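You operate a simulated robot arm through the tools that you are given. There is no shell and no other tool. Be economical: measure what you need, move in short steps, check, and stop when the job is done.

You are at the controls of a simulated robot arm. One attempt, no reset.

TASK
Take jar D2's temperature: cooling block from 17C up, else READY.
Fine: rinse the thermometer in the blue cup and put it back.

Only the result counts: the job must be done as asked and must still hold three seconds after the hand-in. Knocking over, shifting, dropping, spilling or breaking anything else fails it.

THE ROBOT
A 6-joint arm with a two-finger parallel gripper, fixed in place. Base frame: the origin is at the foot of the arm, x ahead of it, y to its left, z up; the work surface is at about z = 0. Lengths are in mm, angles in rad, forces in N, time in s.
With the tool pointing down near the work surface it reaches from about 140 to 580 mm from the base axis. Its first joint turns from -1.152 to 1.152 rad. Payload 2.1 kg.
The tool frame sits at the grasp point between the pads (the TCP): z along the fingers, y along the line on which they close. The tips reach 30 mm beyond it. The gripper opens to 94 mm. The fingers are 28 mm wide and 10 mm thick; the gripper's body (50 by 96 mm) begins 55 mm behind the TCP.
Orientation is that of the tool frame in the base frame, as a unit quaternion [w, x, y, z]. With the fingers straight down and closing along the base's y, the tool's x points along the base's -x, its y along +y and its z along -z.

THE INTERFACE
- The arm moves only by the tool apply_moves. Its argument "commands" is a list of rows, each a list of 7 numbers: the turn, a rotation vector about the tool's x, y, z in units of 8 degrees (1.0 is 8 degrees), then the shift along the tool's x, y, z in units of 40 mm (1.0 is 40 mm), then the finger opening in mm, from 0 to 94. In form: [[ax, ay, az, tx, ty, tz, jaw], ...]. A call has 1 to 10 rows; each row shifts and turns the commanded pose from where the row before left it, along the tool's axes as they then stand. A call with a number of a shift or a turn outside -1 to 1 is refused whole. Each row takes 0.2 s and may step no farther than 50 mm and 0.15 rad from the row before; otherwise, or with a gripper value out of range, the whole call is refused. Where a pose cannot be reached the arm comes as near as it can. A force on the tool above 40 N (or 10 N above the force at the start of the call, whichever is more), or a blocked arm, ends the call early, and 0.2 s more pass. Each finger travels about 72 mm/s and halts on what it meets, pressing with about 40 N; the grip force reading is that of the motor and also rises with nothing between the fingers. The clock runs only during rows and for 0.2 s after the last one: add rows that do not move to give the fingers time. The reply holds the time, the measured pose of the TCP, the force on the tool along the base axes, the opening and the grip force, in the units named above and with some noise, with the torque about the TCP (base axes, N m) and any sound that the robot's microphone picked up.
- Cameras (640 x 400 px; columns grow to the right, rows downward): "scene" is fixed at [48.8, -362.8, 497.1]; the picture's right is [0.85, -0.52, 0.00], its down [-0.23, -0.38, -0.90] and it looks along [0.47, 0.76, -0.44] (base axes); focal length 298 px, centre (320, 200). "wrist" rides on the gripper at [76, 14, -103] in the tool frame; the picture's right is [-0.18, 0.98, 0.00], its down [-0.75, -0.14, -0.64] and it looks along [-0.63, -0.12, 0.77] (tool axes); focal length 243 px, centre (320, 200). There is no depth. A picture from a camera that has moved, and an enlarged one, comes with that camera's place and axes in the base frame and with its lens.
- get_image(camera): a new picture of that camera. It takes no simulated time.
- inspect(camera, box): a new picture of the part [left, top, right, bottom] of that camera's present view, enlarged. It takes no simulated time.
- sign_off(): hands the job in; it is judged then, once.

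Go step by step. Nothing tells you positions but the pictures and the camera data: compare them with the known pose of the tool, close in by small moves and look again before you grip or let go. The budget is 120 turns and 68 pictures, counting those below and the enlarged ones. Unless the task says otherwise, let go and move clear before handing in, and close with one line.

The tools are called after "Emit:" as a command line: name --pt "numbers of a row" for each row, then --argument value for the rest, lists and objects as JSON in quotes. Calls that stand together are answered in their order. apply_moves: Moves the arm, as the interface text tells. Its arguments: {"type":"object","properties":{"commands":{"type":"array","items":{"type":"array","items":{"type":"number"}}}},"required":["commands"]} The other tools are called the same way: get_image (camera) takes a picture; inspect (camera, box) takes an enlarged picture of a part of a camera's view; sign_off () hands the job in.

At the start:

```text
time: 0.0
tcp_pos: [339.7, -11.1, 390.7]
orientation: [0.001, 0.001, 1.0, 0.0]
contact_force: [0.0, 0.1, 0.1]
ft_torque: [-0.02, -0.03, 0.0]
width: 94.1
grip_force: 0.1
```

scene: 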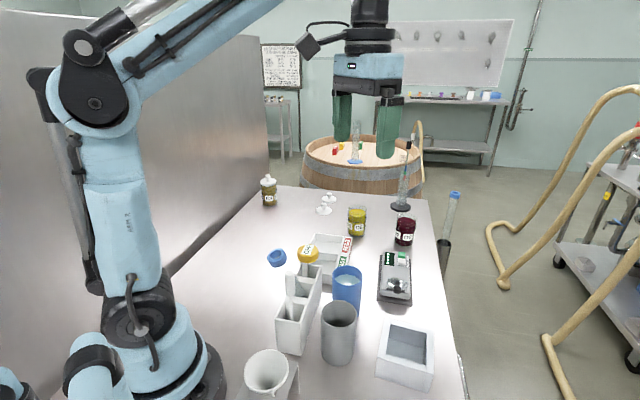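
wrist: 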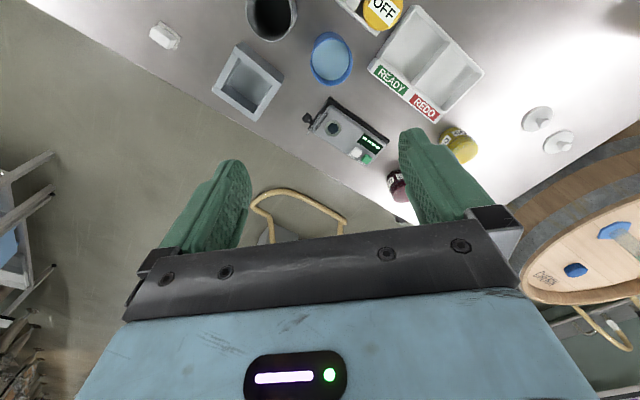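

I see jars, a blue cup, trays and some instrument on the table. I'll enlarge the scene to identify jar D2, the thermometer and the cooling block.

Emit:
inspect --camera "scene" --box '[230, 160, 430, 285]'

Emit:
inspect --camera "scene" --box '[230, 240, 470, 400]'

Emit:
inspect --camera "wrist" --box '[200, 0, 500, 190]'

```text
3.20 times, centred on (330, 222) of scene
camera zoom: at [48.8, -362.8, 497.1], right [0.85, -0.52, 0.0], down [-0.23, -0.38, -0.9], along [0.47, 0.76, -0.44], focal length 954 px, centre (288, 128)
```

zoom: 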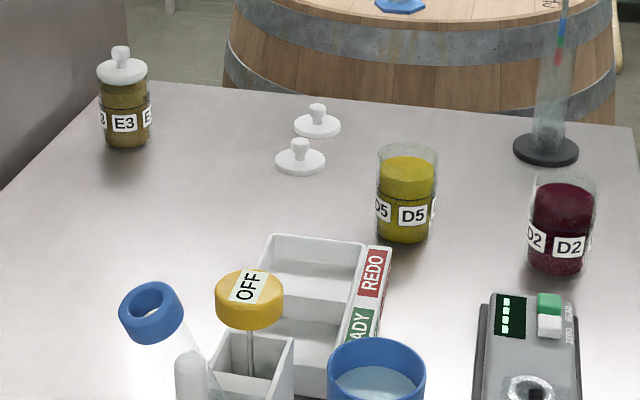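

```text
2.50 times, centred on (350, 320) of scene
camera zoom: at [48.8, -362.8, 497.1], right [0.85, -0.52, 0.0], down [-0.23, -0.38, -0.9], along [0.47, 0.76, -0.44], focal length 746 px, centre (245, -100)
```

zoom: 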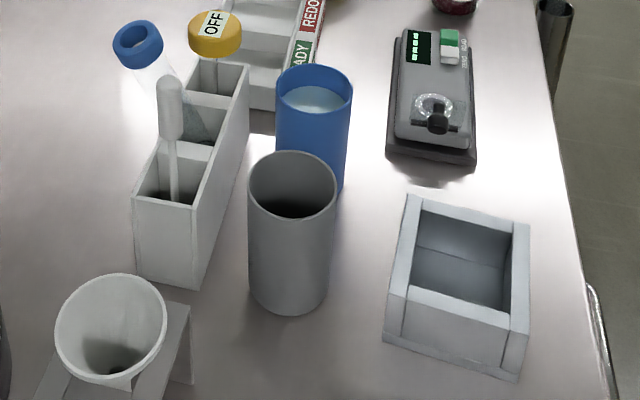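

```text
2.11 times, centred on (350, 95) of wrist
camera zoom: at [263.1, 3.2, 493.9], right [0.18, 0.98, 0.0], down [0.75, -0.14, 0.64], along [0.63, -0.12, -0.77], focal length 511 px, centre (257, 421)
```

zoom: 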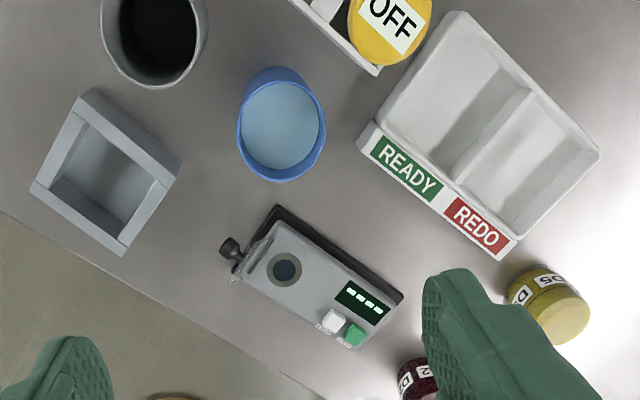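

I take jar D2 to be at about (640,125), the dial thermometer (yellow head "OFF") at (289,73), the blue cup at (339,6), the cooling block at (357,-141) and READY at (354,147). I'll move the arm for a better view of D2.

Emit:
apply_moves --pt "0 0 0 -0.8 0.8 0 94" --pt "0 0 0 -0.8 0.8 0 94" --pt "0 0 0 -0.5 0.8 0 94" --pt "0 0 0 0 0 0 94"

Emit:
get_image --camera "wrist"

```text
time: 1.0
tcp_pos: [422.3, 84.0, 390.4]
orientation: [0.001, 0.0, 1.0, 0.0]
contact_force: [-0.5, -0.2, 0.3]
ft_torque: [0.02, 0.01, -0.01]
width: 93.8
grip_force: 0.1
out of reach, approached as far as the arm can: row 3
```

```text
62 pictures are left
camera wrist: at [345.1, 98.1, 492.6], right [0.18, 0.98, 0.0], down [0.75, -0.14, 0.64], along [0.63, -0.12, -0.77], focal length 243 px, centre (320, 200)
```

wrist: 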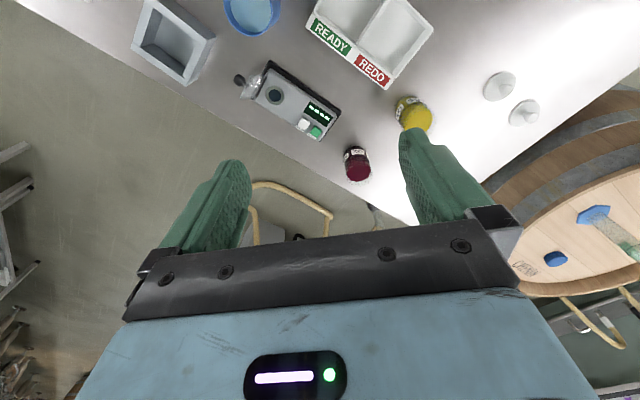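

D2 is roughly at (640,130), near the edge of reach, so I'll need a tilted grasp. I'll measure it more closely.

Emit:
inspect --camera "wrist" --box '[300, 80, 460, 180]'

Emit:
inspect --camera "scene" --box '[340, 190, 436, 250]'

```text
4.00 times, centred on (380, 130) of wrist
camera zoom: at [345.1, 98.1, 492.6], right [0.18, 0.98, 0.0], down [0.75, -0.14, 0.64], along [0.63, -0.12, -0.77], focal length 970 px, centre (80, 480)
```

zoom: 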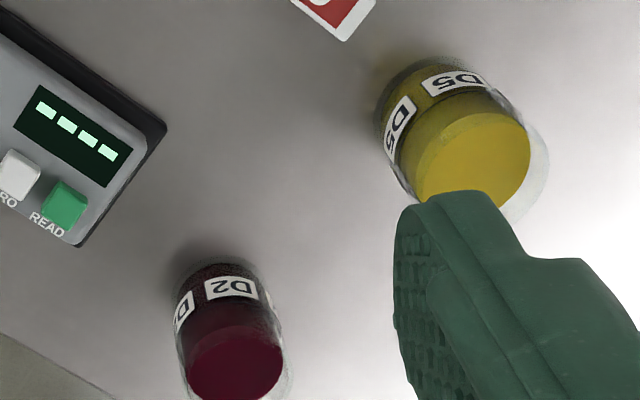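

```text
6.67 times, centred on (388, 220) of scene
camera zoom: at [48.8, -362.8, 497.1], right [0.85, -0.52, 0.0], down [-0.23, -0.38, -0.9], along [0.47, 0.76, -0.44], focal length 1988 px, centre (-133, 67)
```

zoom: 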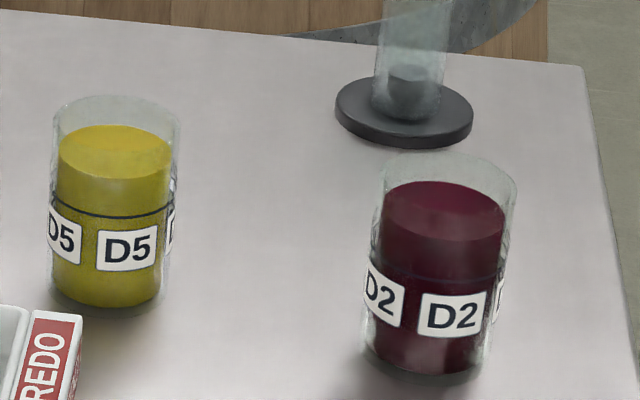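

D2 is about 57 mm wide and 86 mm tall, with its axis near (632,125). I'll turn the tool toward it and tilt it outward by 30°.

Emit:
apply_moves --pt "0 0 -0.7 0 0 0 94" --pt "0 0 -0.7 0 0 0 94" --pt "0 -0.94 0 0 0 0 94" --pt "0 -0.94 0 0 0 0 94" --pt "0 -0.94 0 0 0 0 94" --pt "0 -0.94 0 0 0 0 94" --pt "0 0 0 0 0 0 94"

```text
time: 2.6
tcp_pos: [421.0, 85.8, 388.4]
orientation: [0.26, -0.095, 0.961, 0.025]
contact_force: [0.3, 0.1, 0.1]
ft_torque: [-0.01, -0.01, 0.01]
width: 94.0
grip_force: 0.0
```

The tilt is right. Now I'll travel along the tool axis to a hover about 110 mm short of the grasp.

Emit:
apply_moves --pt "0 0 0 -0.046 -0.008 0.91 94" --pt "0 0 0 -0.046 -0.008 0.91 94" --pt "0 0 0 -0.046 -0.008 0.91 94" --pt "0 0 0 -0.046 -0.008 0.91 94" --pt "0 0 0 -0.046 -0.008 0.91 94" --pt "0 0 0 -0.046 -0.008 0.91 94" --pt "0 0 0 -0.046 -0.008 0.91 94" --pt "0 0 0 -0.046 -0.008 0.91 94" --pt "0 0 0 0 0 0 94"

Emit:
get_image --camera "wrist"

Emit:
get_image --camera "scene"

```text
time: 4.6
tcp_pos: [576.1, 115.1, 143.4]
orientation: [0.26, -0.094, 0.961, 0.026]
contact_force: [-0.2, 0.4, -0.1]
ft_torque: [0.0, -0.02, 0.02]
width: 94.0
grip_force: 0.1
```

```text
59 pictures are left
camera wrist: at [457.4, 104.2, 195.0], right [-0.04, 0.99, 0.09], down [0.35, -0.07, 0.93], along [0.94, 0.07, -0.35], focal length 243 px, centre (320, 200)
```

wrist: 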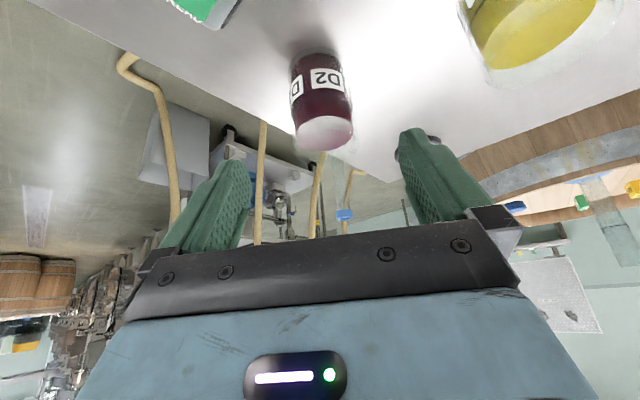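

```text
58 pictures are left
```

scene: 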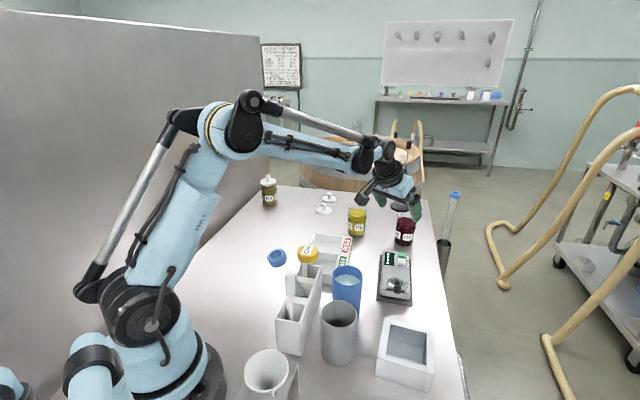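

D2 is between the finger planes; this closer view puts its axis near (624,127). I'll advance half way and look again.

Emit:
apply_moves --pt "0 0 0 0.04 0.03 0.7 94" --pt "0 0 0 0.04 0.03 0.7 94" --pt "0 0 0 0 0 0 94"

Emit:
get_image --camera "wrist"

Emit:
inspect --camera "scene" --box '[340, 160, 468, 240]'

```text
time: 5.4
tcp_pos: [601.8, 120.5, 94.8]
orientation: [0.259, -0.094, 0.961, 0.025]
contact_force: [0.1, 0.0, 0.2]
ft_torque: [0.04, 0.02, -0.02]
width: 93.8
grip_force: 0.0
```

```text
57 pictures are left
camera wrist: at [483.0, 110.6, 144.7], right [-0.04, 0.99, 0.09], down [0.35, -0.07, 0.93], along [0.94, 0.07, -0.35], focal length 243 px, centre (320, 200)
```

wrist: 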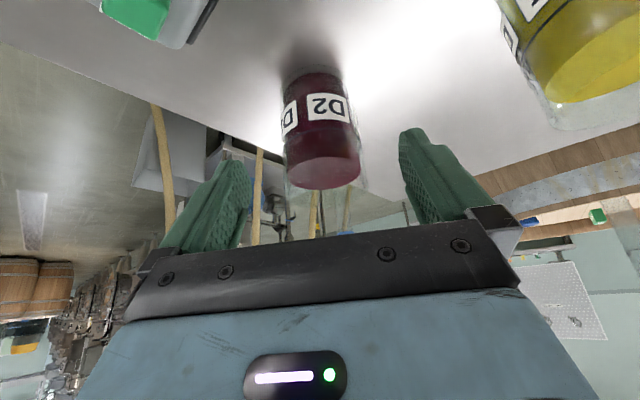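

```text
5.00 times, centred on (404, 200) of scene
camera zoom: at [48.8, -362.8, 497.1], right [0.85, -0.52, 0.0], down [-0.23, -0.38, -0.9], along [0.47, 0.76, -0.44], focal length 1491 px, centre (-100, 200)
```

zoom: 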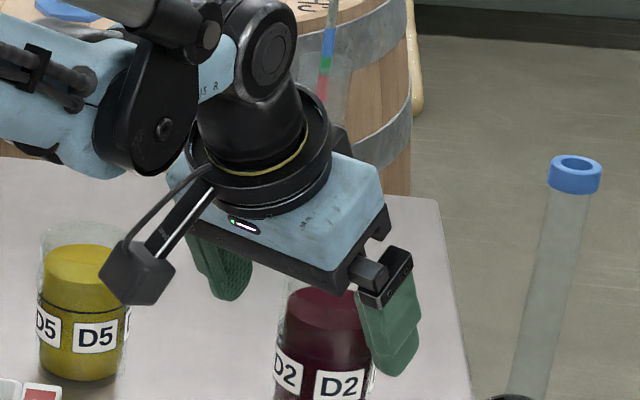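

D2's axis reads (625,125), centred in the gap. I'll advance the last 52 mm and close.

Emit:
apply_moves --pt "0 0 0 0.04 0 0.65 94" --pt "0 0 0 0.04 0 0.65 94" --pt "0 0 0 0 0 0 94"

Emit:
get_image --camera "wrist"

```text
time: 6.2
tcp_pos: [625.8, 125.2, 45.7]
orientation: [0.26, -0.095, 0.961, 0.026]
contact_force: [0.6, -0.5, -0.5]
ft_torque: [0.01, -0.04, 0.01]
width: 93.8
grip_force: 0.0
```

```text
55 pictures are left
camera wrist: at [507.1, 116.1, 97.2], right [-0.04, 0.99, 0.09], down [0.35, -0.07, 0.93], along [0.94, 0.07, -0.35], focal length 243 px, centre (320, 200)
```

wrist: 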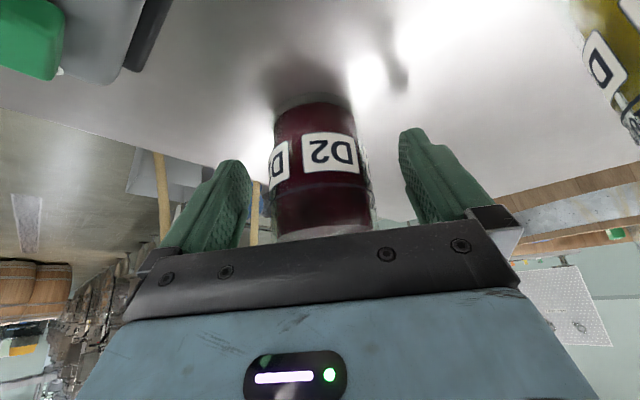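

The jar is centred between the pads, so I'll close on it.

Emit:
apply_moves --pt "0 0 0 0 0 0 70" --pt "0 0 0 0 0 0 60" --pt "0 0 0 0 0 0 50" --pt "0 0 0 0 0 0 50"

```text
time: 7.2
tcp_pos: [624.6, 125.9, 47.2]
orientation: [0.26, -0.095, 0.961, 0.026]
contact_force: [-0.5, -0.9, 0.4]
ft_torque: [-0.02, -0.02, 0.01]
width: 57.7
grip_force: 39.9
```

The jar is held at 57.7 mm. I'll lift it straight up gently.

Emit:
apply_moves --pt "0 0 0 -0.1 0 -0.17 50" --pt "0 0 0 -0.2 0 -0.346 50" --pt "0 0 0 -0.25 0 -0.433 50" --pt "0 0 0 -0.25 0 -0.433 50" --pt "0 0 0 -0.25 0 -0.433 50" --pt "0 0 0 -0.2 0 -0.346 50" --pt "0 0 0 0 0 0 50"

Emit:
get_image --camera "scene"

```text
time: 8.8
tcp_pos: [625.8, 124.8, 145.7]
orientation: [0.26, -0.095, 0.961, 0.026]
contact_force: [0.2, -0.2, -2.7]
ft_torque: [-0.02, 0.02, -0.02]
width: 57.1
grip_force: 39.4
```

```text
54 pictures are left
```

scene: 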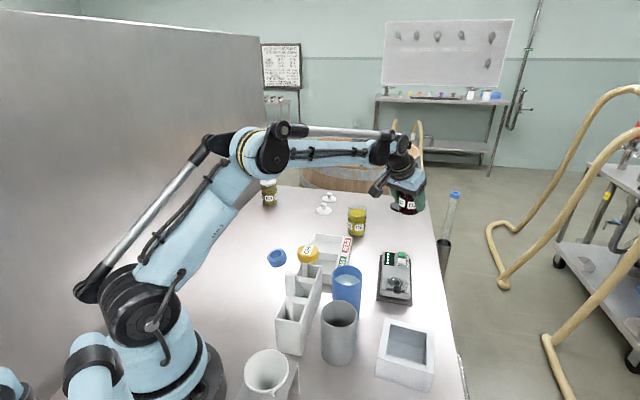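

The jar came up cleanly and upright. I'll carry it to the open table area near (235,215), staying high.

Emit:
apply_moves --pt "0 0 0 0.242 0.137 -0.19 50" --pt "0 0 0 0.483 0.2745 -0.379 50" --pt "0 0 0 0.483 0.2745 -0.379 50" --pt "0 0 0 0.483 0.2745 -0.379 50" --pt "0 0 0 0.483 0.2745 -0.379 50" --pt "0 0 0 0.483 0.2745 -0.379 50" --pt "0 0 0 0.483 0.2745 -0.379 50" --pt "0 0 0 0.242 0.137 -0.19 50" --pt "0 0 0 0 0 0 50"

Emit:
get_image --camera "scene"

```text
time: 10.8
tcp_pos: [442.8, 168.1, 171.4]
orientation: [0.259, -0.094, 0.961, 0.025]
contact_force: [-0.5, 0.3, -2.3]
ft_torque: [0.02, 0.02, 0.02]
width: 56.9
grip_force: 40.0
```

```text
53 pictures are left
```

scene: 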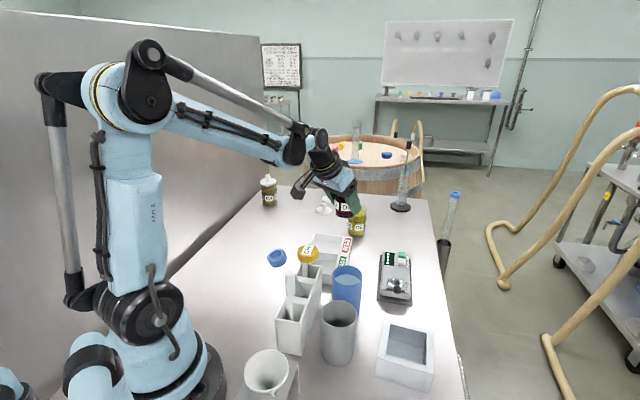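

Clear so far. I'll continue to above the setting-down spot.

Emit:
apply_moves --pt "0 0 0 0.265 0.15 -0.186 50" --pt "0 0 0 0.529 0.3 -0.371 50" --pt "0 0 0 0.529 0.3 -0.371 50" --pt "0 0 0 0.529 0.3 -0.371 50" --pt "0 0 0 0.529 0.3 -0.371 50" --pt "0 0 0 0.529 0.3 -0.371 50" --pt "0 0 0 0.529 0.3 -0.371 50" --pt "0 0 0 0.265 0.15 -0.186 50" --pt "0 0 0 0 0 0 50"

Emit:
get_image --camera "scene"

Emit:
get_image --camera "wrist"

```text
time: 12.8
tcp_pos: [248.6, 216.8, 186.1]
orientation: [0.259, -0.095, 0.961, 0.026]
contact_force: [-0.2, 0.3, -2.9]
ft_torque: [-0.01, 0.0, 0.01]
width: 56.7
grip_force: 39.4
```

```text
52 pictures are left
```

scene: 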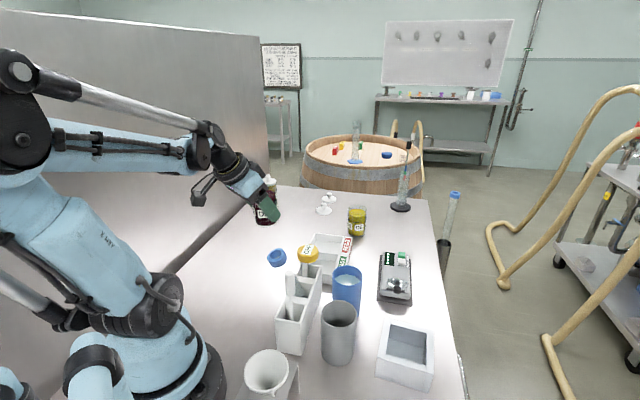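

```text
51 pictures are left
camera wrist: at [131.0, 206.1, 237.6], right [-0.04, 0.99, 0.09], down [0.35, -0.07, 0.93], along [0.94, 0.07, -0.35], focal length 243 px, centre (320, 200)
```

wrist: 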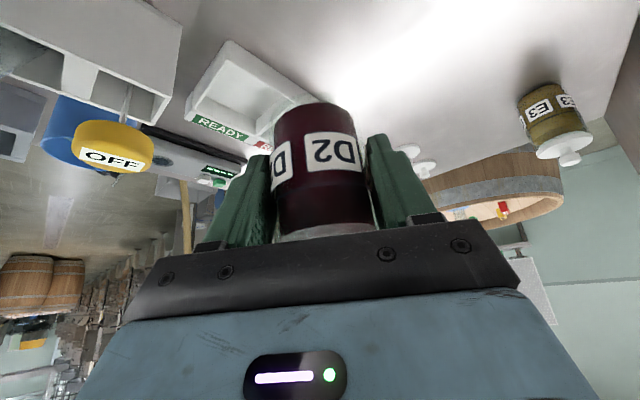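

The spot beneath is clear. I'll lower the jar to just above the table.

Emit:
apply_moves --pt "0 0 0 0.19 0 0.324 50" --pt "0 0 0 0.316 0 0.54 50" --pt "0 0 0 0.316 0 0.54 50" --pt "0 0 0 0.316 0 0.54 50" --pt "0 0 0 0.316 0 0.54 50" --pt "0 0 0 0.19 0 0.324 50" --pt "0 0 0 0.06 0 0.1 50" --pt "0 0 0 0 0 0 50"

```text
time: 14.6
tcp_pos: [248.5, 216.1, 51.4]
orientation: [0.259, -0.094, 0.961, 0.025]
contact_force: [-0.1, 0.1, -2.0]
ft_torque: [0.01, 0.03, 0.0]
width: 56.6
grip_force: 40.5
```

Emit:
apply_moves --pt "0 0 0 0.02 0 0.034 50" --pt "0 0 0 0.02 0 0.034 50" --pt "0 0 0 0.013 0 0.022 50" --pt "0 0 0 0 0 0 50"

Emit:
inspect --camera "scene" --box '[200, 170, 328, 270]'

```text
time: 15.6
tcp_pos: [248.9, 218.1, 46.7]
orientation: [0.26, -0.094, 0.961, 0.026]
contact_force: [-4.8, -4.5, 31.3]
ft_torque: [0.63, 0.11, 0.18]
width: 56.6
grip_force: 39.7
```

```text
4.00 times, centred on (264, 220) of scene
camera zoom: at [48.7, -362.9, 497.0], right [0.85, -0.52, 0.0], down [-0.23, -0.38, -0.9], along [0.47, 0.76, -0.44], focal length 1193 px, centre (544, 120)
```

zoom: 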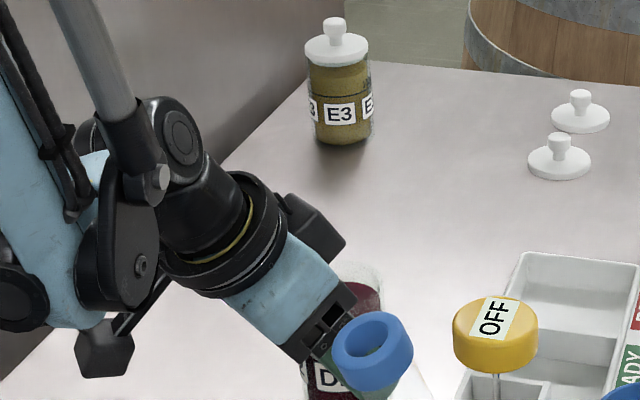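

Contact was made and the jar is on the table with some press. I'll ease up 1 mm, then open and back off along the tool axis.

Emit:
apply_moves --pt "0 0 0 -0.013 0 -0.022 50" --pt "0 0 0 0 0 0 57" --pt "0 0 0 0 0 0 65" --pt "0 0 0 0 0 0 80" --pt "0 0 0 0 0 0 94" --pt "0 0 0 0 0 0 94"

Emit:
get_image --camera "wrist"

```text
time: 17.0
tcp_pos: [247.6, 215.6, 48.5]
orientation: [0.26, -0.095, 0.961, 0.026]
contact_force: [0.1, 0.7, -0.3]
ft_torque: [0.0, 0.0, 0.01]
width: 94.2
grip_force: 0.0
```

```text
49 pictures are left
camera wrist: at [130.6, 206.1, 99.0], right [-0.04, 0.99, 0.09], down [0.35, -0.07, 0.93], along [0.94, 0.07, -0.35], focal length 243 px, centre (320, 200)
```

wrist: 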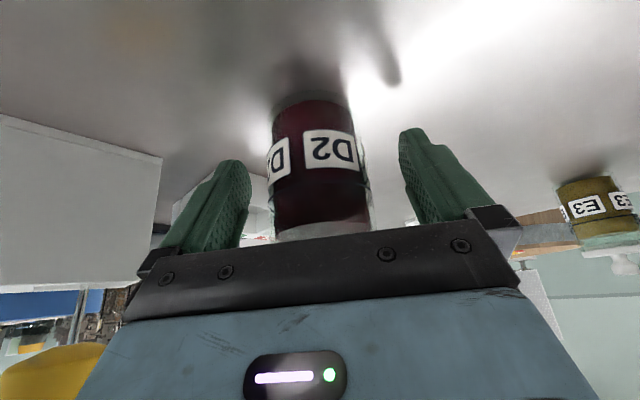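

D2 stands upright at about (248,216). I'll back out along the tool axis, rise, and remove the tilt.

Emit:
apply_moves --pt "0 0 0 0 0 -0.7 94" --pt "0 0 0 0 0 -0.9 94" --pt "0 0 0 0 0 -0.9 94" --pt "0 0 0 -0.4 0 -0.75 94" --pt "0 0 0 -0.505 0 -0.8 94" --pt "0 0 0 -0.505 0 -0.8 94" --pt "0 0 0 -0.505 0 -0.8 94" --pt "0 0 0 -0.505 0 -0.8 94" --pt "0 0 0 0 0 0 94"

Emit:
apply_moves --pt "0 0.94 0 0 0 0 94" --pt "0 0.94 0 0 0 0 94" --pt "0 0.94 0 0 0 0 94" --pt "0 0.94 0 0 0 0 94" --pt "0 0 0 0 0 0 94"

Emit:
get_image --camera "wrist"

Emit:
get_image --camera "scene"

```text
time: 19.0
tcp_pos: [203.7, 208.0, 323.3]
orientation: [0.259, -0.094, 0.961, 0.025]
contact_force: [-0.7, 0.4, 0.6]
ft_torque: [0.01, -0.02, -0.02]
width: 94.0
grip_force: 0.0
```

```text
time: 20.2
tcp_pos: [204.3, 206.9, 320.9]
orientation: [-0.001, -0.099, 0.995, 0.0]
contact_force: [-0.7, 0.6, -0.5]
ft_torque: [-0.01, 0.01, 0.04]
width: 94.2
grip_force: 0.1
```

```text
48 pictures are left
camera wrist: at [126.5, 204.7, 423.5], right [-0.01, 1.0, 0.0], down [0.77, 0.01, 0.64], along [0.64, 0.01, -0.77], focal length 243 px, centre (320, 200)
```

wrist: 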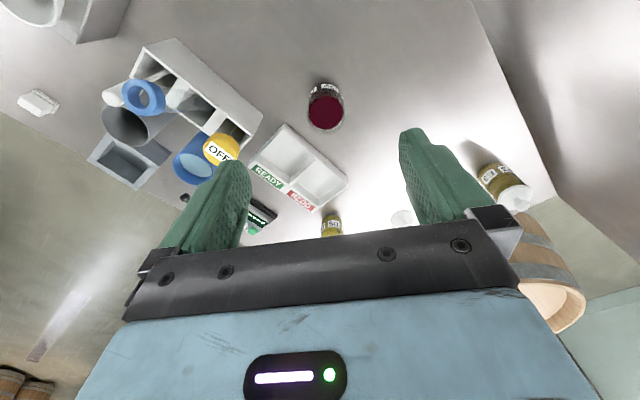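

```text
47 pictures are left
```

scene: 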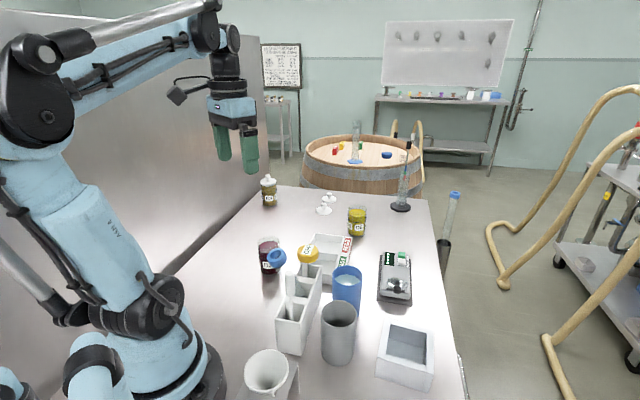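

D2 is standing fine. I'll move over the rack and turn the tool so that the fingers close across it.

Emit:
apply_moves --pt "0 0 0 -0.1 -0.957 0 94" --pt "0 0 0 -0.1 -0.957 0 94" --pt "0 0 0 -0.1 -0.957 0 94" --pt "0 0 0 -0.1 -0.957 0 94" --pt "0 0 -1 0 0 0 94" --pt "0 0 -1 0 0 0 94" --pt "0 0 -1 0 0 0 94" --pt "0 0 -1 0 0 0 94" --pt "0 0 0 0 0 0 94"

Emit:
get_image --camera "wrist"

```text
time: 22.2
tcp_pos: [249.9, 59.5, 319.8]
orientation: [0.001, -0.369, 0.929, 0.001]
contact_force: [0.9, -0.3, 0.3]
ft_torque: [-0.01, -0.01, 0.0]
width: 94.1
grip_force: 0.0
```

```text
46 pictures are left
camera wrist: at [184.1, 16.7, 423.1], right [-0.54, 0.84, 0.0], down [0.64, 0.41, 0.64], along [0.54, 0.35, -0.77], focal length 243 px, centre (320, 200)
```

wrist: 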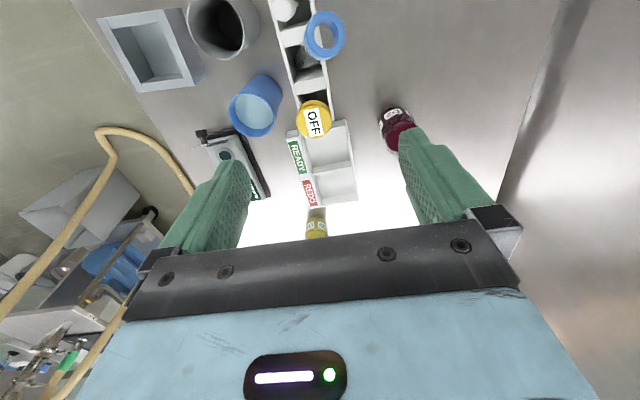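

The head is near (285,72). I'll descend part way over it and look again.

Emit:
apply_moves --pt "0 0 0 -0.29 -0.13 0.833 94" --pt "0 0 0 -0.29 -0.13 0.833 94" --pt "0 0 0 -0.29 -0.13 0.833 94" --pt "0 0 0 0 0 0 94"

Emit:
get_image --camera "wrist"

Emit:
inspect --camera "scene" --box '[250, 200, 378, 280]'

```text
time: 23.2
tcp_pos: [287.3, 69.8, 217.8]
orientation: [0.001, -0.369, 0.929, 0.001]
contact_force: [1.4, -0.6, 0.5]
ft_torque: [0.03, 0.0, 0.01]
width: 94.1
grip_force: 0.0
```

```text
45 pictures are left
camera wrist: at [220.4, 27.8, 321.0], right [-0.54, 0.84, 0.0], down [0.64, 0.41, 0.64], along [0.54, 0.35, -0.77], focal length 243 px, centre (320, 200)
```

wrist: 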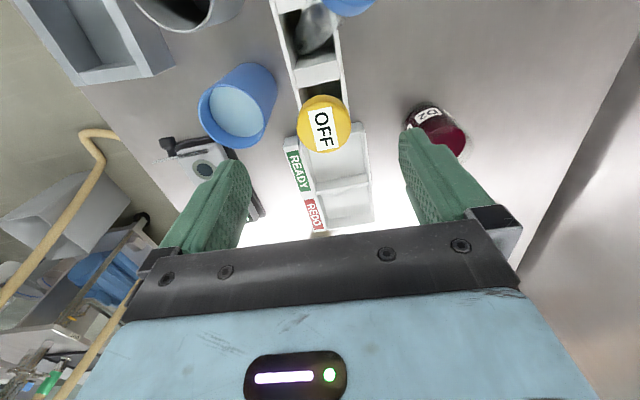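

```text
5.00 times, centred on (314, 240) of scene
camera zoom: at [48.8, -362.8, 497.1], right [0.85, -0.52, 0.0], down [-0.23, -0.38, -0.9], along [0.47, 0.76, -0.44], focal length 1491 px, centre (350, 0)
```

zoom: 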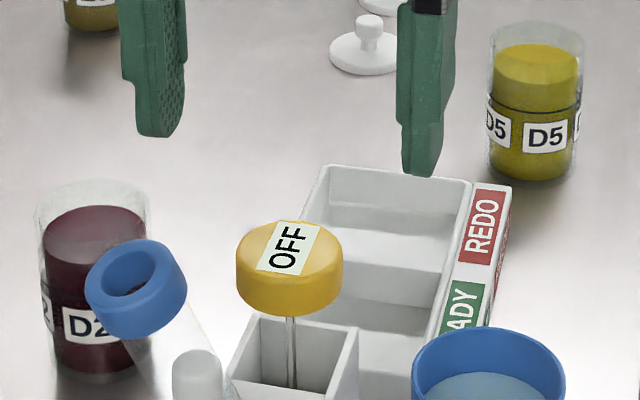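

The head is about 43 mm wide with its top near z=140, and it sits about 4 mm off the tool axis. I'll correct and descend until the tips are level with its top.

Emit:
apply_moves --pt "0 0 0 0.05 0.03 0.55 94" --pt "0 0 0 0.05 0.03 0.55 94" --pt "0 0 0 0 0 0 94"

Emit:
get_image --camera "wrist"

Emit:
inspect --camera "scene" --box '[250, 200, 378, 280]'

```text
time: 24.0
tcp_pos: [280.8, 70.4, 174.6]
orientation: [0.002, -0.368, 0.93, 0.0]
contact_force: [0.2, -0.4, 0.6]
ft_torque: [0.05, -0.01, 0.02]
width: 94.2
grip_force: 0.0
```

```text
43 pictures are left
camera wrist: at [215.5, 28.0, 277.7], right [-0.54, 0.84, 0.0], down [0.64, 0.41, 0.64], along [0.54, 0.35, -0.77], focal length 243 px, centre (320, 200)
```

wrist: 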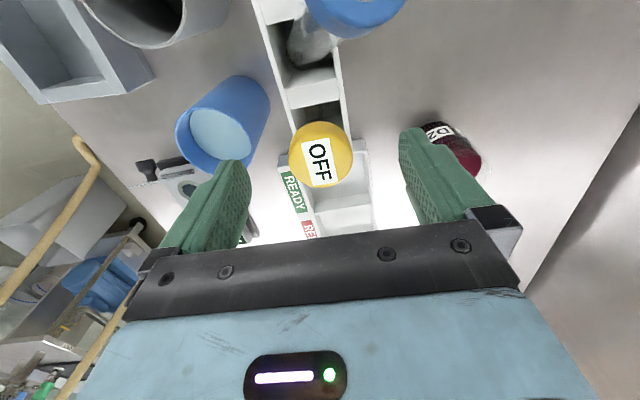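

```text
5.00 times, centred on (314, 240) of scene
camera zoom: at [48.8, -362.8, 497.1], right [0.85, -0.52, 0.0], down [-0.23, -0.38, -0.9], along [0.47, 0.76, -0.44], focal length 1491 px, centre (350, 0)
```

zoom: 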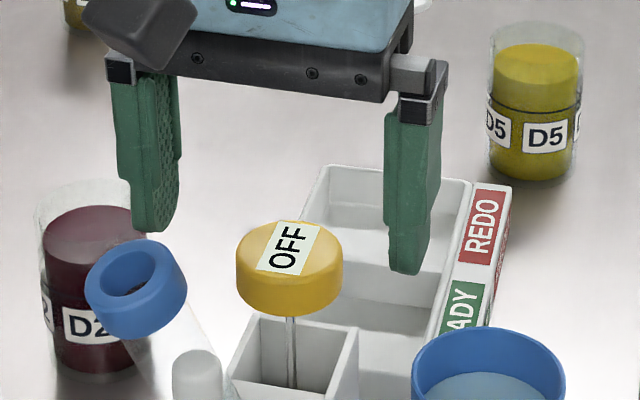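

The head is now centred. I'll descend to z≈138 and close on it.

Emit:
apply_moves --pt "0 0 0 0 0.03 0.5 94" --pt "0 0 0 0 0 0.4 94" --pt "0 0 0 0 0 0 94"

Emit:
get_image --camera "wrist"

Emit:
inspect --camera "scene" --box '[250, 200, 378, 280]'

```text
time: 24.8
tcp_pos: [280.7, 72.6, 138.0]
orientation: [0.0, -0.368, 0.93, 0.001]
contact_force: [0.0, 0.1, -0.1]
ft_torque: [-0.01, 0.01, -0.01]
width: 94.1
grip_force: 0.1
```

```text
41 pictures are left
camera wrist: at [214.6, 29.4, 241.8], right [-0.54, 0.84, 0.0], down [0.64, 0.41, 0.64], along [0.54, 0.35, -0.77], focal length 243 px, centre (320, 200)
```

wrist: 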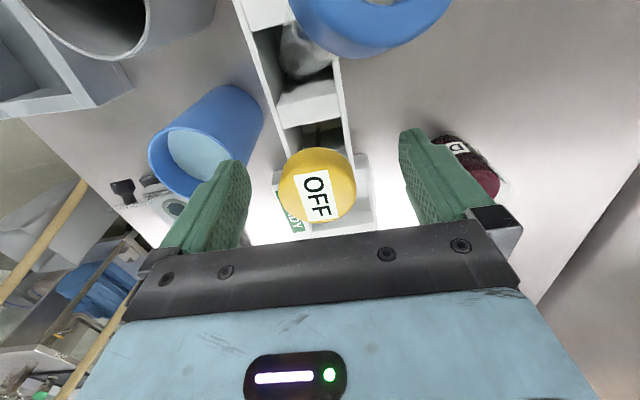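

```text
5.00 times, centred on (314, 240) of scene
camera zoom: at [48.8, -362.8, 497.1], right [0.85, -0.52, 0.0], down [-0.23, -0.38, -0.9], along [0.47, 0.76, -0.44], focal length 1491 px, centre (350, 0)
```

zoom: 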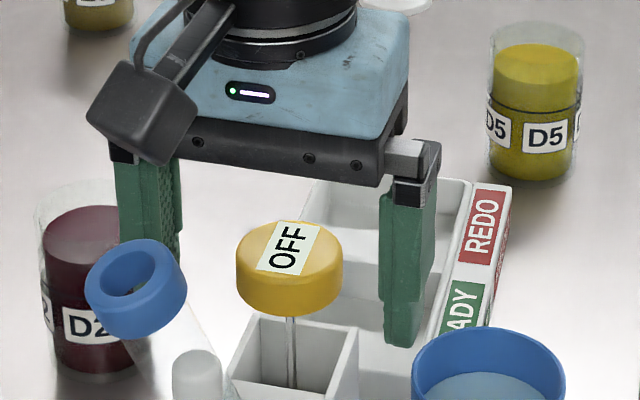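

Aligned; the pads straddle the head with the tips above the rack. Closing.

Emit:
apply_moves --pt "0 0 0 0 -0.03 0 75" --pt "0 0 0 0 0 0 55" --pt "0 0 0 0 0 0 44" --pt "0 0 0 0 0 0 36" --pt "0 0 0 0 0 0 36"

Emit:
get_image --camera "wrist"

```text
time: 26.0
tcp_pos: [280.3, 71.1, 140.9]
orientation: [0.001, -0.368, 0.93, 0.001]
contact_force: [0.0, 0.4, 0.8]
ft_torque: [-0.03, -0.02, -0.02]
width: 45.6
grip_force: 39.7
```

```text
39 pictures are left
camera wrist: at [215.5, 28.6, 242.5], right [-0.54, 0.84, 0.0], down [0.64, 0.41, 0.64], along [0.54, 0.35, -0.77], focal length 243 px, centre (320, 200)
```

wrist: 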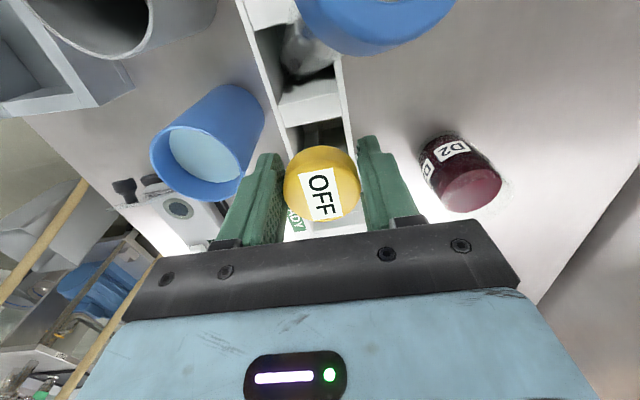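

The head is held at 45.6 mm; I note the return pose as (280.4,71.3,139.5). Lifting straight up.

Emit:
apply_moves --pt "0 0 0 0 0 -0.3 36" --pt "0 0 0 0 0 -0.6 36" --pt "0 0 0 0 0 -0.6 36" --pt "0 0 0 0 0 -0.6 36" --pt "0 0 0 0 0 -0.6 36" --pt "0 0 0 0 0 -0.6 36" --pt "0 0 0 0 0 -0.4 36" --pt "0 0 0 0 0 0 36"

Emit:
inspect --camera "scene" --box '[220, 120, 380, 280]'

Emit:
get_image --camera "wrist"

```text
time: 27.8
tcp_pos: [281.1, 70.4, 289.1]
orientation: [0.0, -0.368, 0.93, 0.0]
contact_force: [-1.7, 0.0, -0.2]
ft_torque: [-0.01, 0.01, 0.01]
width: 45.8
grip_force: 40.5
```

```text
2.50 times, centred on (300, 200) of scene
camera zoom: at [48.8, -362.8, 497.1], right [0.85, -0.52, 0.0], down [-0.23, -0.38, -0.9], along [0.47, 0.76, -0.44], focal length 746 px, centre (370, 200)
```

zoom: 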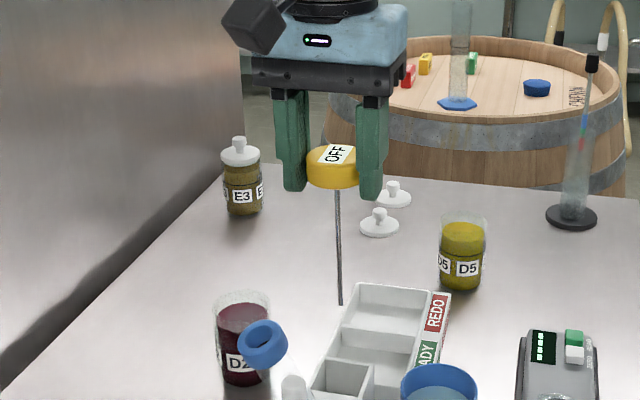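

```text
37 pictures are left
camera wrist: at [216.6, 27.7, 391.7], right [-0.54, 0.84, 0.0], down [0.64, 0.41, 0.64], along [0.54, 0.35, -0.77], focal length 243 px, centre (320, 200)
```

wrist: 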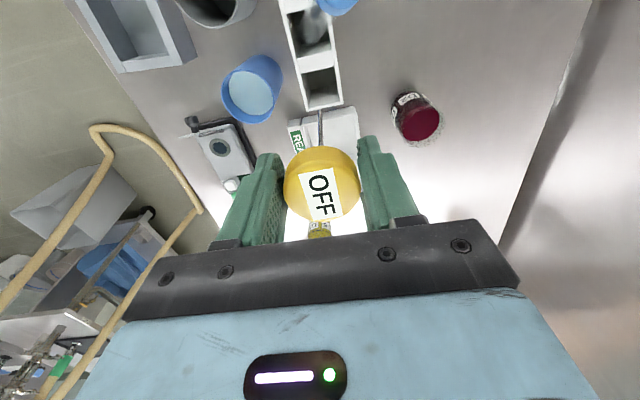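

The stem tip hangs about 124 mm below the TCP, and the path to D2 is clear. I'll move above D2 at about (251,217).

Emit:
apply_moves --pt "0 0 0 -0.14 0.2275 0 36" --pt "0 0 0 -0.28 0.455 0 36" --pt "0 0 0 -0.28 0.455 0 36" --pt "0 0 0 -0.28 0.455 0 36" --pt "0 0 0 -0.28 0.455 0 36" --pt "0 0 0 -0.28 0.455 0 36" --pt "0 0 0 -0.28 0.455 0 36" --pt "0 0 0 -0.14 0.2275 0 36" --pt "0 0 0 0 0 0 36"

Emit:
apply_moves --pt "0 0 0 0 0 0.5 36" --pt "0 0 0 0 0 0.5 36" --pt "0 0 0 0 0 0.3 36" --pt "0 0 0 0 0 0 36"

Emit:
get_image --camera "wrist"

Emit:
inspect --camera "scene" --box '[200, 140, 328, 300]'

```text
time: 29.8
tcp_pos: [252.8, 220.1, 287.7]
orientation: [0.001, -0.368, 0.93, 0.0]
contact_force: [0.2, -0.2, 0.5]
ft_torque: [0.0, -0.04, 0.01]
width: 45.8
grip_force: 40.1
```

```text
time: 30.8
tcp_pos: [250.6, 218.3, 236.1]
orientation: [0.001, -0.368, 0.93, 0.0]
contact_force: [0.3, -0.4, 0.7]
ft_torque: [-0.01, 0.02, 0.02]
width: 45.6
grip_force: 40.1
```

```text
36 pictures are left
camera wrist: at [185.4, 175.7, 339.1], right [-0.54, 0.84, 0.0], down [0.64, 0.41, 0.64], along [0.54, 0.35, -0.77], focal length 243 px, centre (320, 200)
```

wrist: 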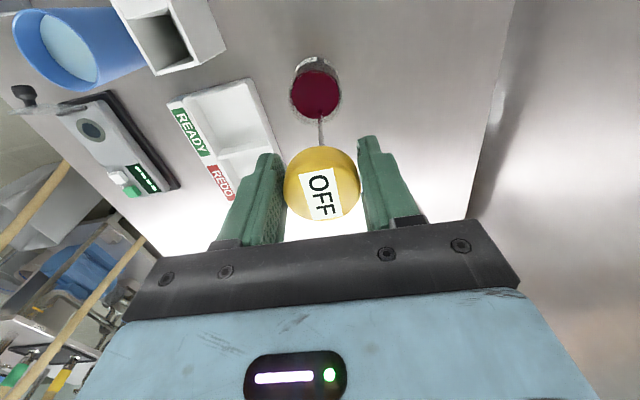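

```text
2.50 times, centred on (264, 220) of scene
camera zoom: at [48.8, -362.8, 497.1], right [0.85, -0.52, 0.0], down [-0.23, -0.38, -0.9], along [0.47, 0.76, -0.44], focal length 746 px, centre (460, 150)
```

zoom: 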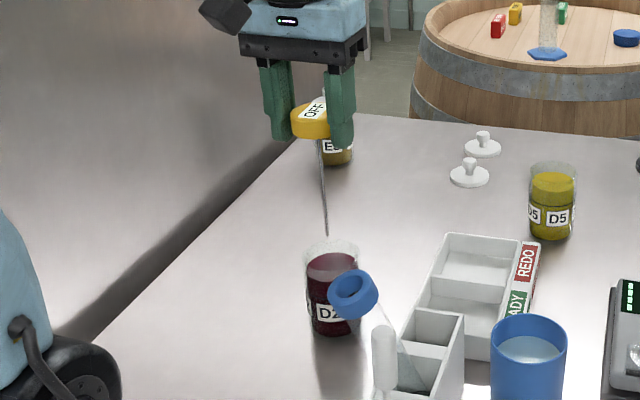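

The stem tip is just above the jar mouth and within a few mm of its centre. I'll lower it into the liquid with a small correction.

Emit:
apply_moves --pt "0 0 0 0.1 0 0.3 36" --pt "0 0 0 0 0 0.5 36" --pt "0 0 0 0 0 0.5 36" --pt "0 0 0 0 0 0.5 36" --pt "0 0 0 0 0 0.4 36" --pt "0 0 0 0 0 0 36" --pt "0 0 0 0 0 0 36" --pt "0 0 0 0 0 0 36"

Emit:
get_image --camera "wrist"

Emit:
inspect --camera "scene" --box '[216, 180, 312, 290]'

```text
time: 32.6
tcp_pos: [249.2, 215.6, 149.1]
orientation: [0.002, -0.369, 0.929, 0.001]
contact_force: [-0.3, 0.6, -0.1]
ft_torque: [-0.01, -0.01, -0.02]
width: 45.7
grip_force: 40.3
```

```text
34 pictures are left
camera wrist: at [183.0, 172.8, 251.5], right [-0.54, 0.84, 0.0], down [0.64, 0.41, 0.64], along [0.54, 0.35, -0.77], focal length 243 px, centre (320, 200)
```

wrist: 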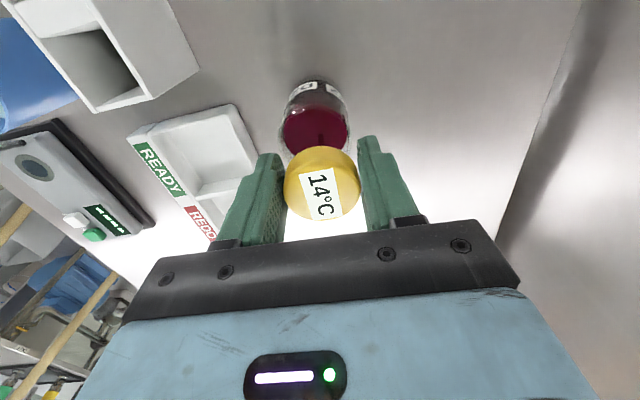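

```text
3.64 times, centred on (264, 235) of scene
camera zoom: at [48.8, -362.8, 497.1], right [0.85, -0.52, 0.0], down [-0.23, -0.38, -0.9], along [0.47, 0.76, -0.44], focal length 1085 px, centre (524, 73)
```

zoom: 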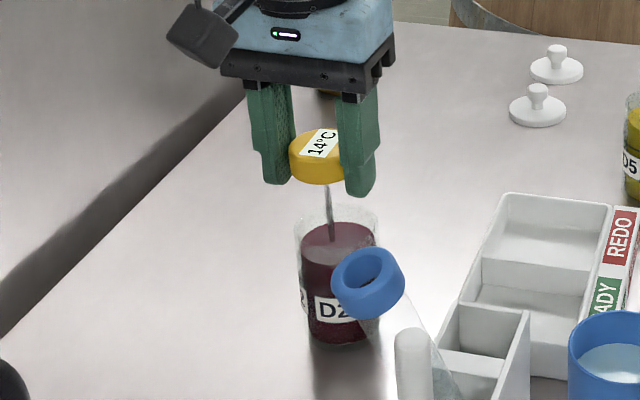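

It reads 14 °C, but the reading may still be settling. I'll wait and re-read.

Emit:
apply_moves --pt "0 0 0 0 0 0 36" --pt "0 0 0 0 0 0 36" --pt "0 0 0 0 0 0 36" --pt "0 0 0 0 0 0 36" --pt "0 0 0 0 0 0 36" --pt "0 0 0 0 0 0 36" --pt "0 0 0 0 0 0 36" --pt "0 0 0 0 0 0 36" --pt "0 0 0 0 0 0 36" --pt "0 0 0 0 0 0 36"

Emit:
inspect --camera "wrist" --box '[260, 130, 380, 230]'

```text
time: 34.8
tcp_pos: [248.6, 215.0, 148.8]
orientation: [0.001, -0.369, 0.93, 0.0]
contact_force: [0.3, -0.4, -0.4]
ft_torque: [0.01, -0.02, -0.02]
width: 45.9
grip_force: 39.7
```

```text
4.00 times, centred on (320, 180) of wrist
camera zoom: at [183.0, 172.7, 251.6], right [-0.54, 0.84, 0.0], down [0.64, 0.41, 0.64], along [0.54, 0.35, -0.77], focal length 970 px, centre (320, 280)
```

zoom: 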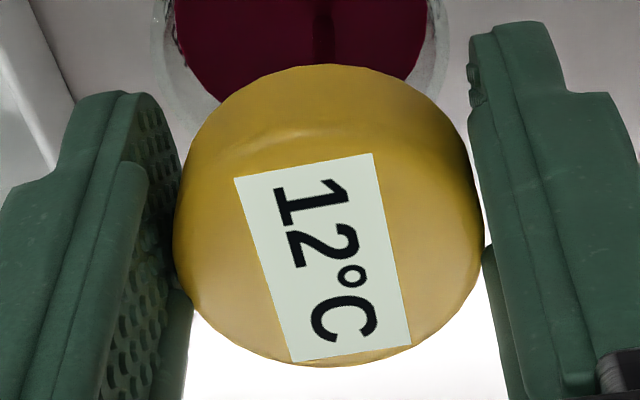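

It changed to 12 °C, so it is still settling. I'll wait longer.

Emit:
apply_moves --pt "0 0 0 0 0 0 36" --pt "0 0 0 0 0 0 36" --pt "0 0 0 0 0 0 36" --pt "0 0 0 0 0 0 36" --pt "0 0 0 0 0 0 36" --pt "0 0 0 0 0 0 36" --pt "0 0 0 0 0 0 36" --pt "0 0 0 0 0 0 36" --pt "0 0 0 0 0 0 36" --pt "0 0 0 0 0 0 36"

Emit:
apply_moves --pt "0 0 0 0 0 0 36" --pt "0 0 0 0 0 0 36" --pt "0 0 0 0 0 0 36" --pt "0 0 0 0 0 0 36" --pt "0 0 0 0 0 0 36" --pt "0 0 0 0 0 0 36" --pt "0 0 0 0 0 0 36" --pt "0 0 0 0 0 0 36" --pt "0 0 0 0 0 0 36" --pt "0 0 0 0 0 0 36"

Emit:
inspect --camera "wrist" --box '[260, 130, 380, 230]'

```text
time: 37.0
tcp_pos: [249.2, 216.2, 148.6]
orientation: [0.0, -0.369, 0.93, 0.0]
contact_force: [0.5, -0.7, 0.1]
ft_torque: [0.01, 0.0, -0.02]
width: 45.4
grip_force: 39.7
```

```text
time: 39.2
tcp_pos: [248.5, 215.5, 148.4]
orientation: [0.001, -0.367, 0.93, 0.001]
contact_force: [-0.1, -0.6, -0.9]
ft_torque: [0.01, 0.01, 0.01]
width: 45.5
grip_force: 40.4
```

```text
4.00 times, centred on (320, 180) of wrist
camera zoom: at [183.0, 172.7, 251.6], right [-0.54, 0.84, 0.0], down [0.64, 0.41, 0.64], along [0.54, 0.35, -0.77], focal length 970 px, centre (320, 280)
```

zoom: 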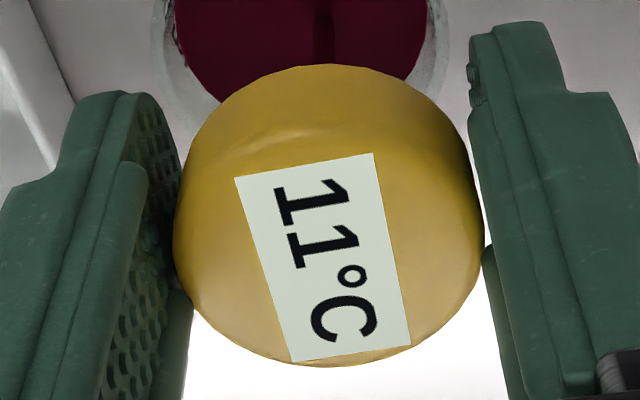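

It shows 11 °C and is flattening out. One more wait will confirm it.

Emit:
apply_moves --pt "0 0 0 0 0 0 36" --pt "0 0 0 0 0 0 36" --pt "0 0 0 0 0 0 36" --pt "0 0 0 0 0 0 36" --pt "0 0 0 0 0 0 36" --pt "0 0 0 0 0 0 36" --pt "0 0 0 0 0 0 36" --pt "0 0 0 0 0 0 36" --pt "0 0 0 0 0 0 36" --pt "0 0 0 0 0 0 36"

Emit:
inspect --camera "wrist" --box '[260, 130, 380, 230]'

```text
time: 41.4
tcp_pos: [248.7, 214.9, 149.3]
orientation: [0.001, -0.368, 0.93, 0.001]
contact_force: [0.0, -0.3, -0.4]
ft_torque: [-0.01, 0.03, 0.02]
width: 45.5
grip_force: 40.0
```

```text
4.00 times, centred on (320, 180) of wrist
camera zoom: at [183.0, 172.7, 251.6], right [-0.54, 0.84, 0.0], down [0.64, 0.41, 0.64], along [0.54, 0.35, -0.77], focal length 970 px, centre (320, 280)
```

zoom: 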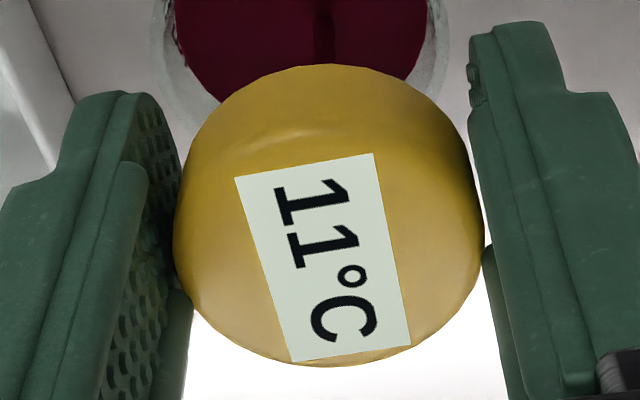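

It has settled at 11 °C, below 17, so D2 goes to READY. First I'll lift the thermometer out and carry it above the blue cup.

Emit:
apply_moves --pt "0 0 0 0 0 -0.3 36" --pt "0 0 0 0 0 -0.6 36" --pt "0 0 0 0 0 -0.7 36" --pt "0 0 0 0 0 -0.7 36" --pt "0 0 0 0 0 -0.7 36" --pt "0 0 0 0 0 -0.4 36" --pt "0 0 0 0 0 0 36" --pt "0 0 0 0 0 0 36"

Emit:
apply_moves --pt "0 0 0 0.11 -0.295 0 36" --pt "0 0 0 0.221 -0.589 0 36" --pt "0 0 0 0.221 -0.589 0 36" --pt "0 0 0 0.221 -0.589 0 36" --pt "0 0 0 0.221 -0.589 0 36" --pt "0 0 0 0.221 -0.589 0 36" --pt "0 0 0 0.221 -0.589 0 36" --pt "0 0 0 0.221 -0.589 0 36" --pt "0 0 0 0.221 -0.589 0 36" --pt "0 0 0 0.11 -0.295 0 36"

Emit:
get_image --camera "wrist"

Emit:
inspect --camera "scene" --box '[240, 140, 432, 320]'

```text
time: 43.2
tcp_pos: [247.6, 214.9, 285.3]
orientation: [0.0, -0.367, 0.93, 0.001]
contact_force: [-0.8, -0.2, -0.3]
ft_torque: [-0.04, -0.01, -0.01]
width: 45.4
grip_force: 40.4
```

```text
time: 45.4
tcp_pos: [337.0, 5.6, 282.5]
orientation: [0.001, -0.369, 0.93, 0.001]
contact_force: [-0.2, -0.1, -0.1]
ft_torque: [-0.01, -0.03, -0.01]
width: 45.4
grip_force: 40.0
```

```text
29 pictures are left
camera wrist: at [271.1, -36.1, 386.0], right [-0.54, 0.84, 0.0], down [0.64, 0.41, 0.64], along [0.54, 0.35, -0.77], focal length 243 px, centre (320, 200)
```

wrist: 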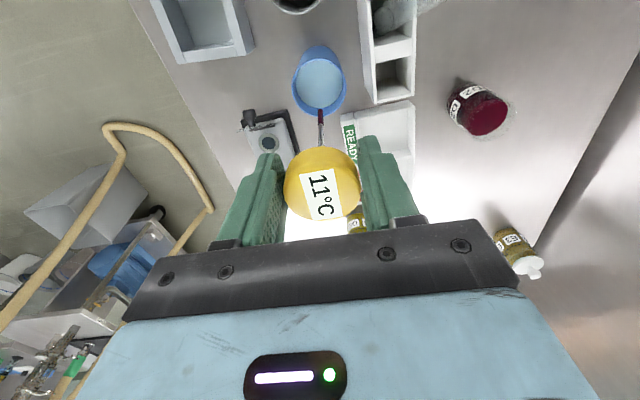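

```text
2.22 times, centred on (336, 230) of scene
camera zoom: at [48.8, -362.8, 497.1], right [0.85, -0.52, 0.0], down [-0.23, -0.38, -0.9], along [0.47, 0.76, -0.44], focal length 663 px, centre (284, 133)
```

zoom: 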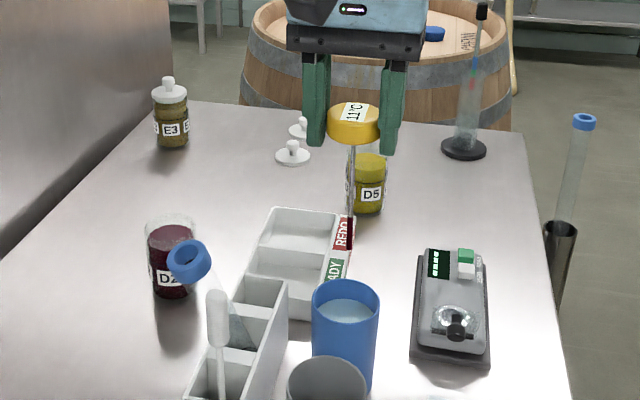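

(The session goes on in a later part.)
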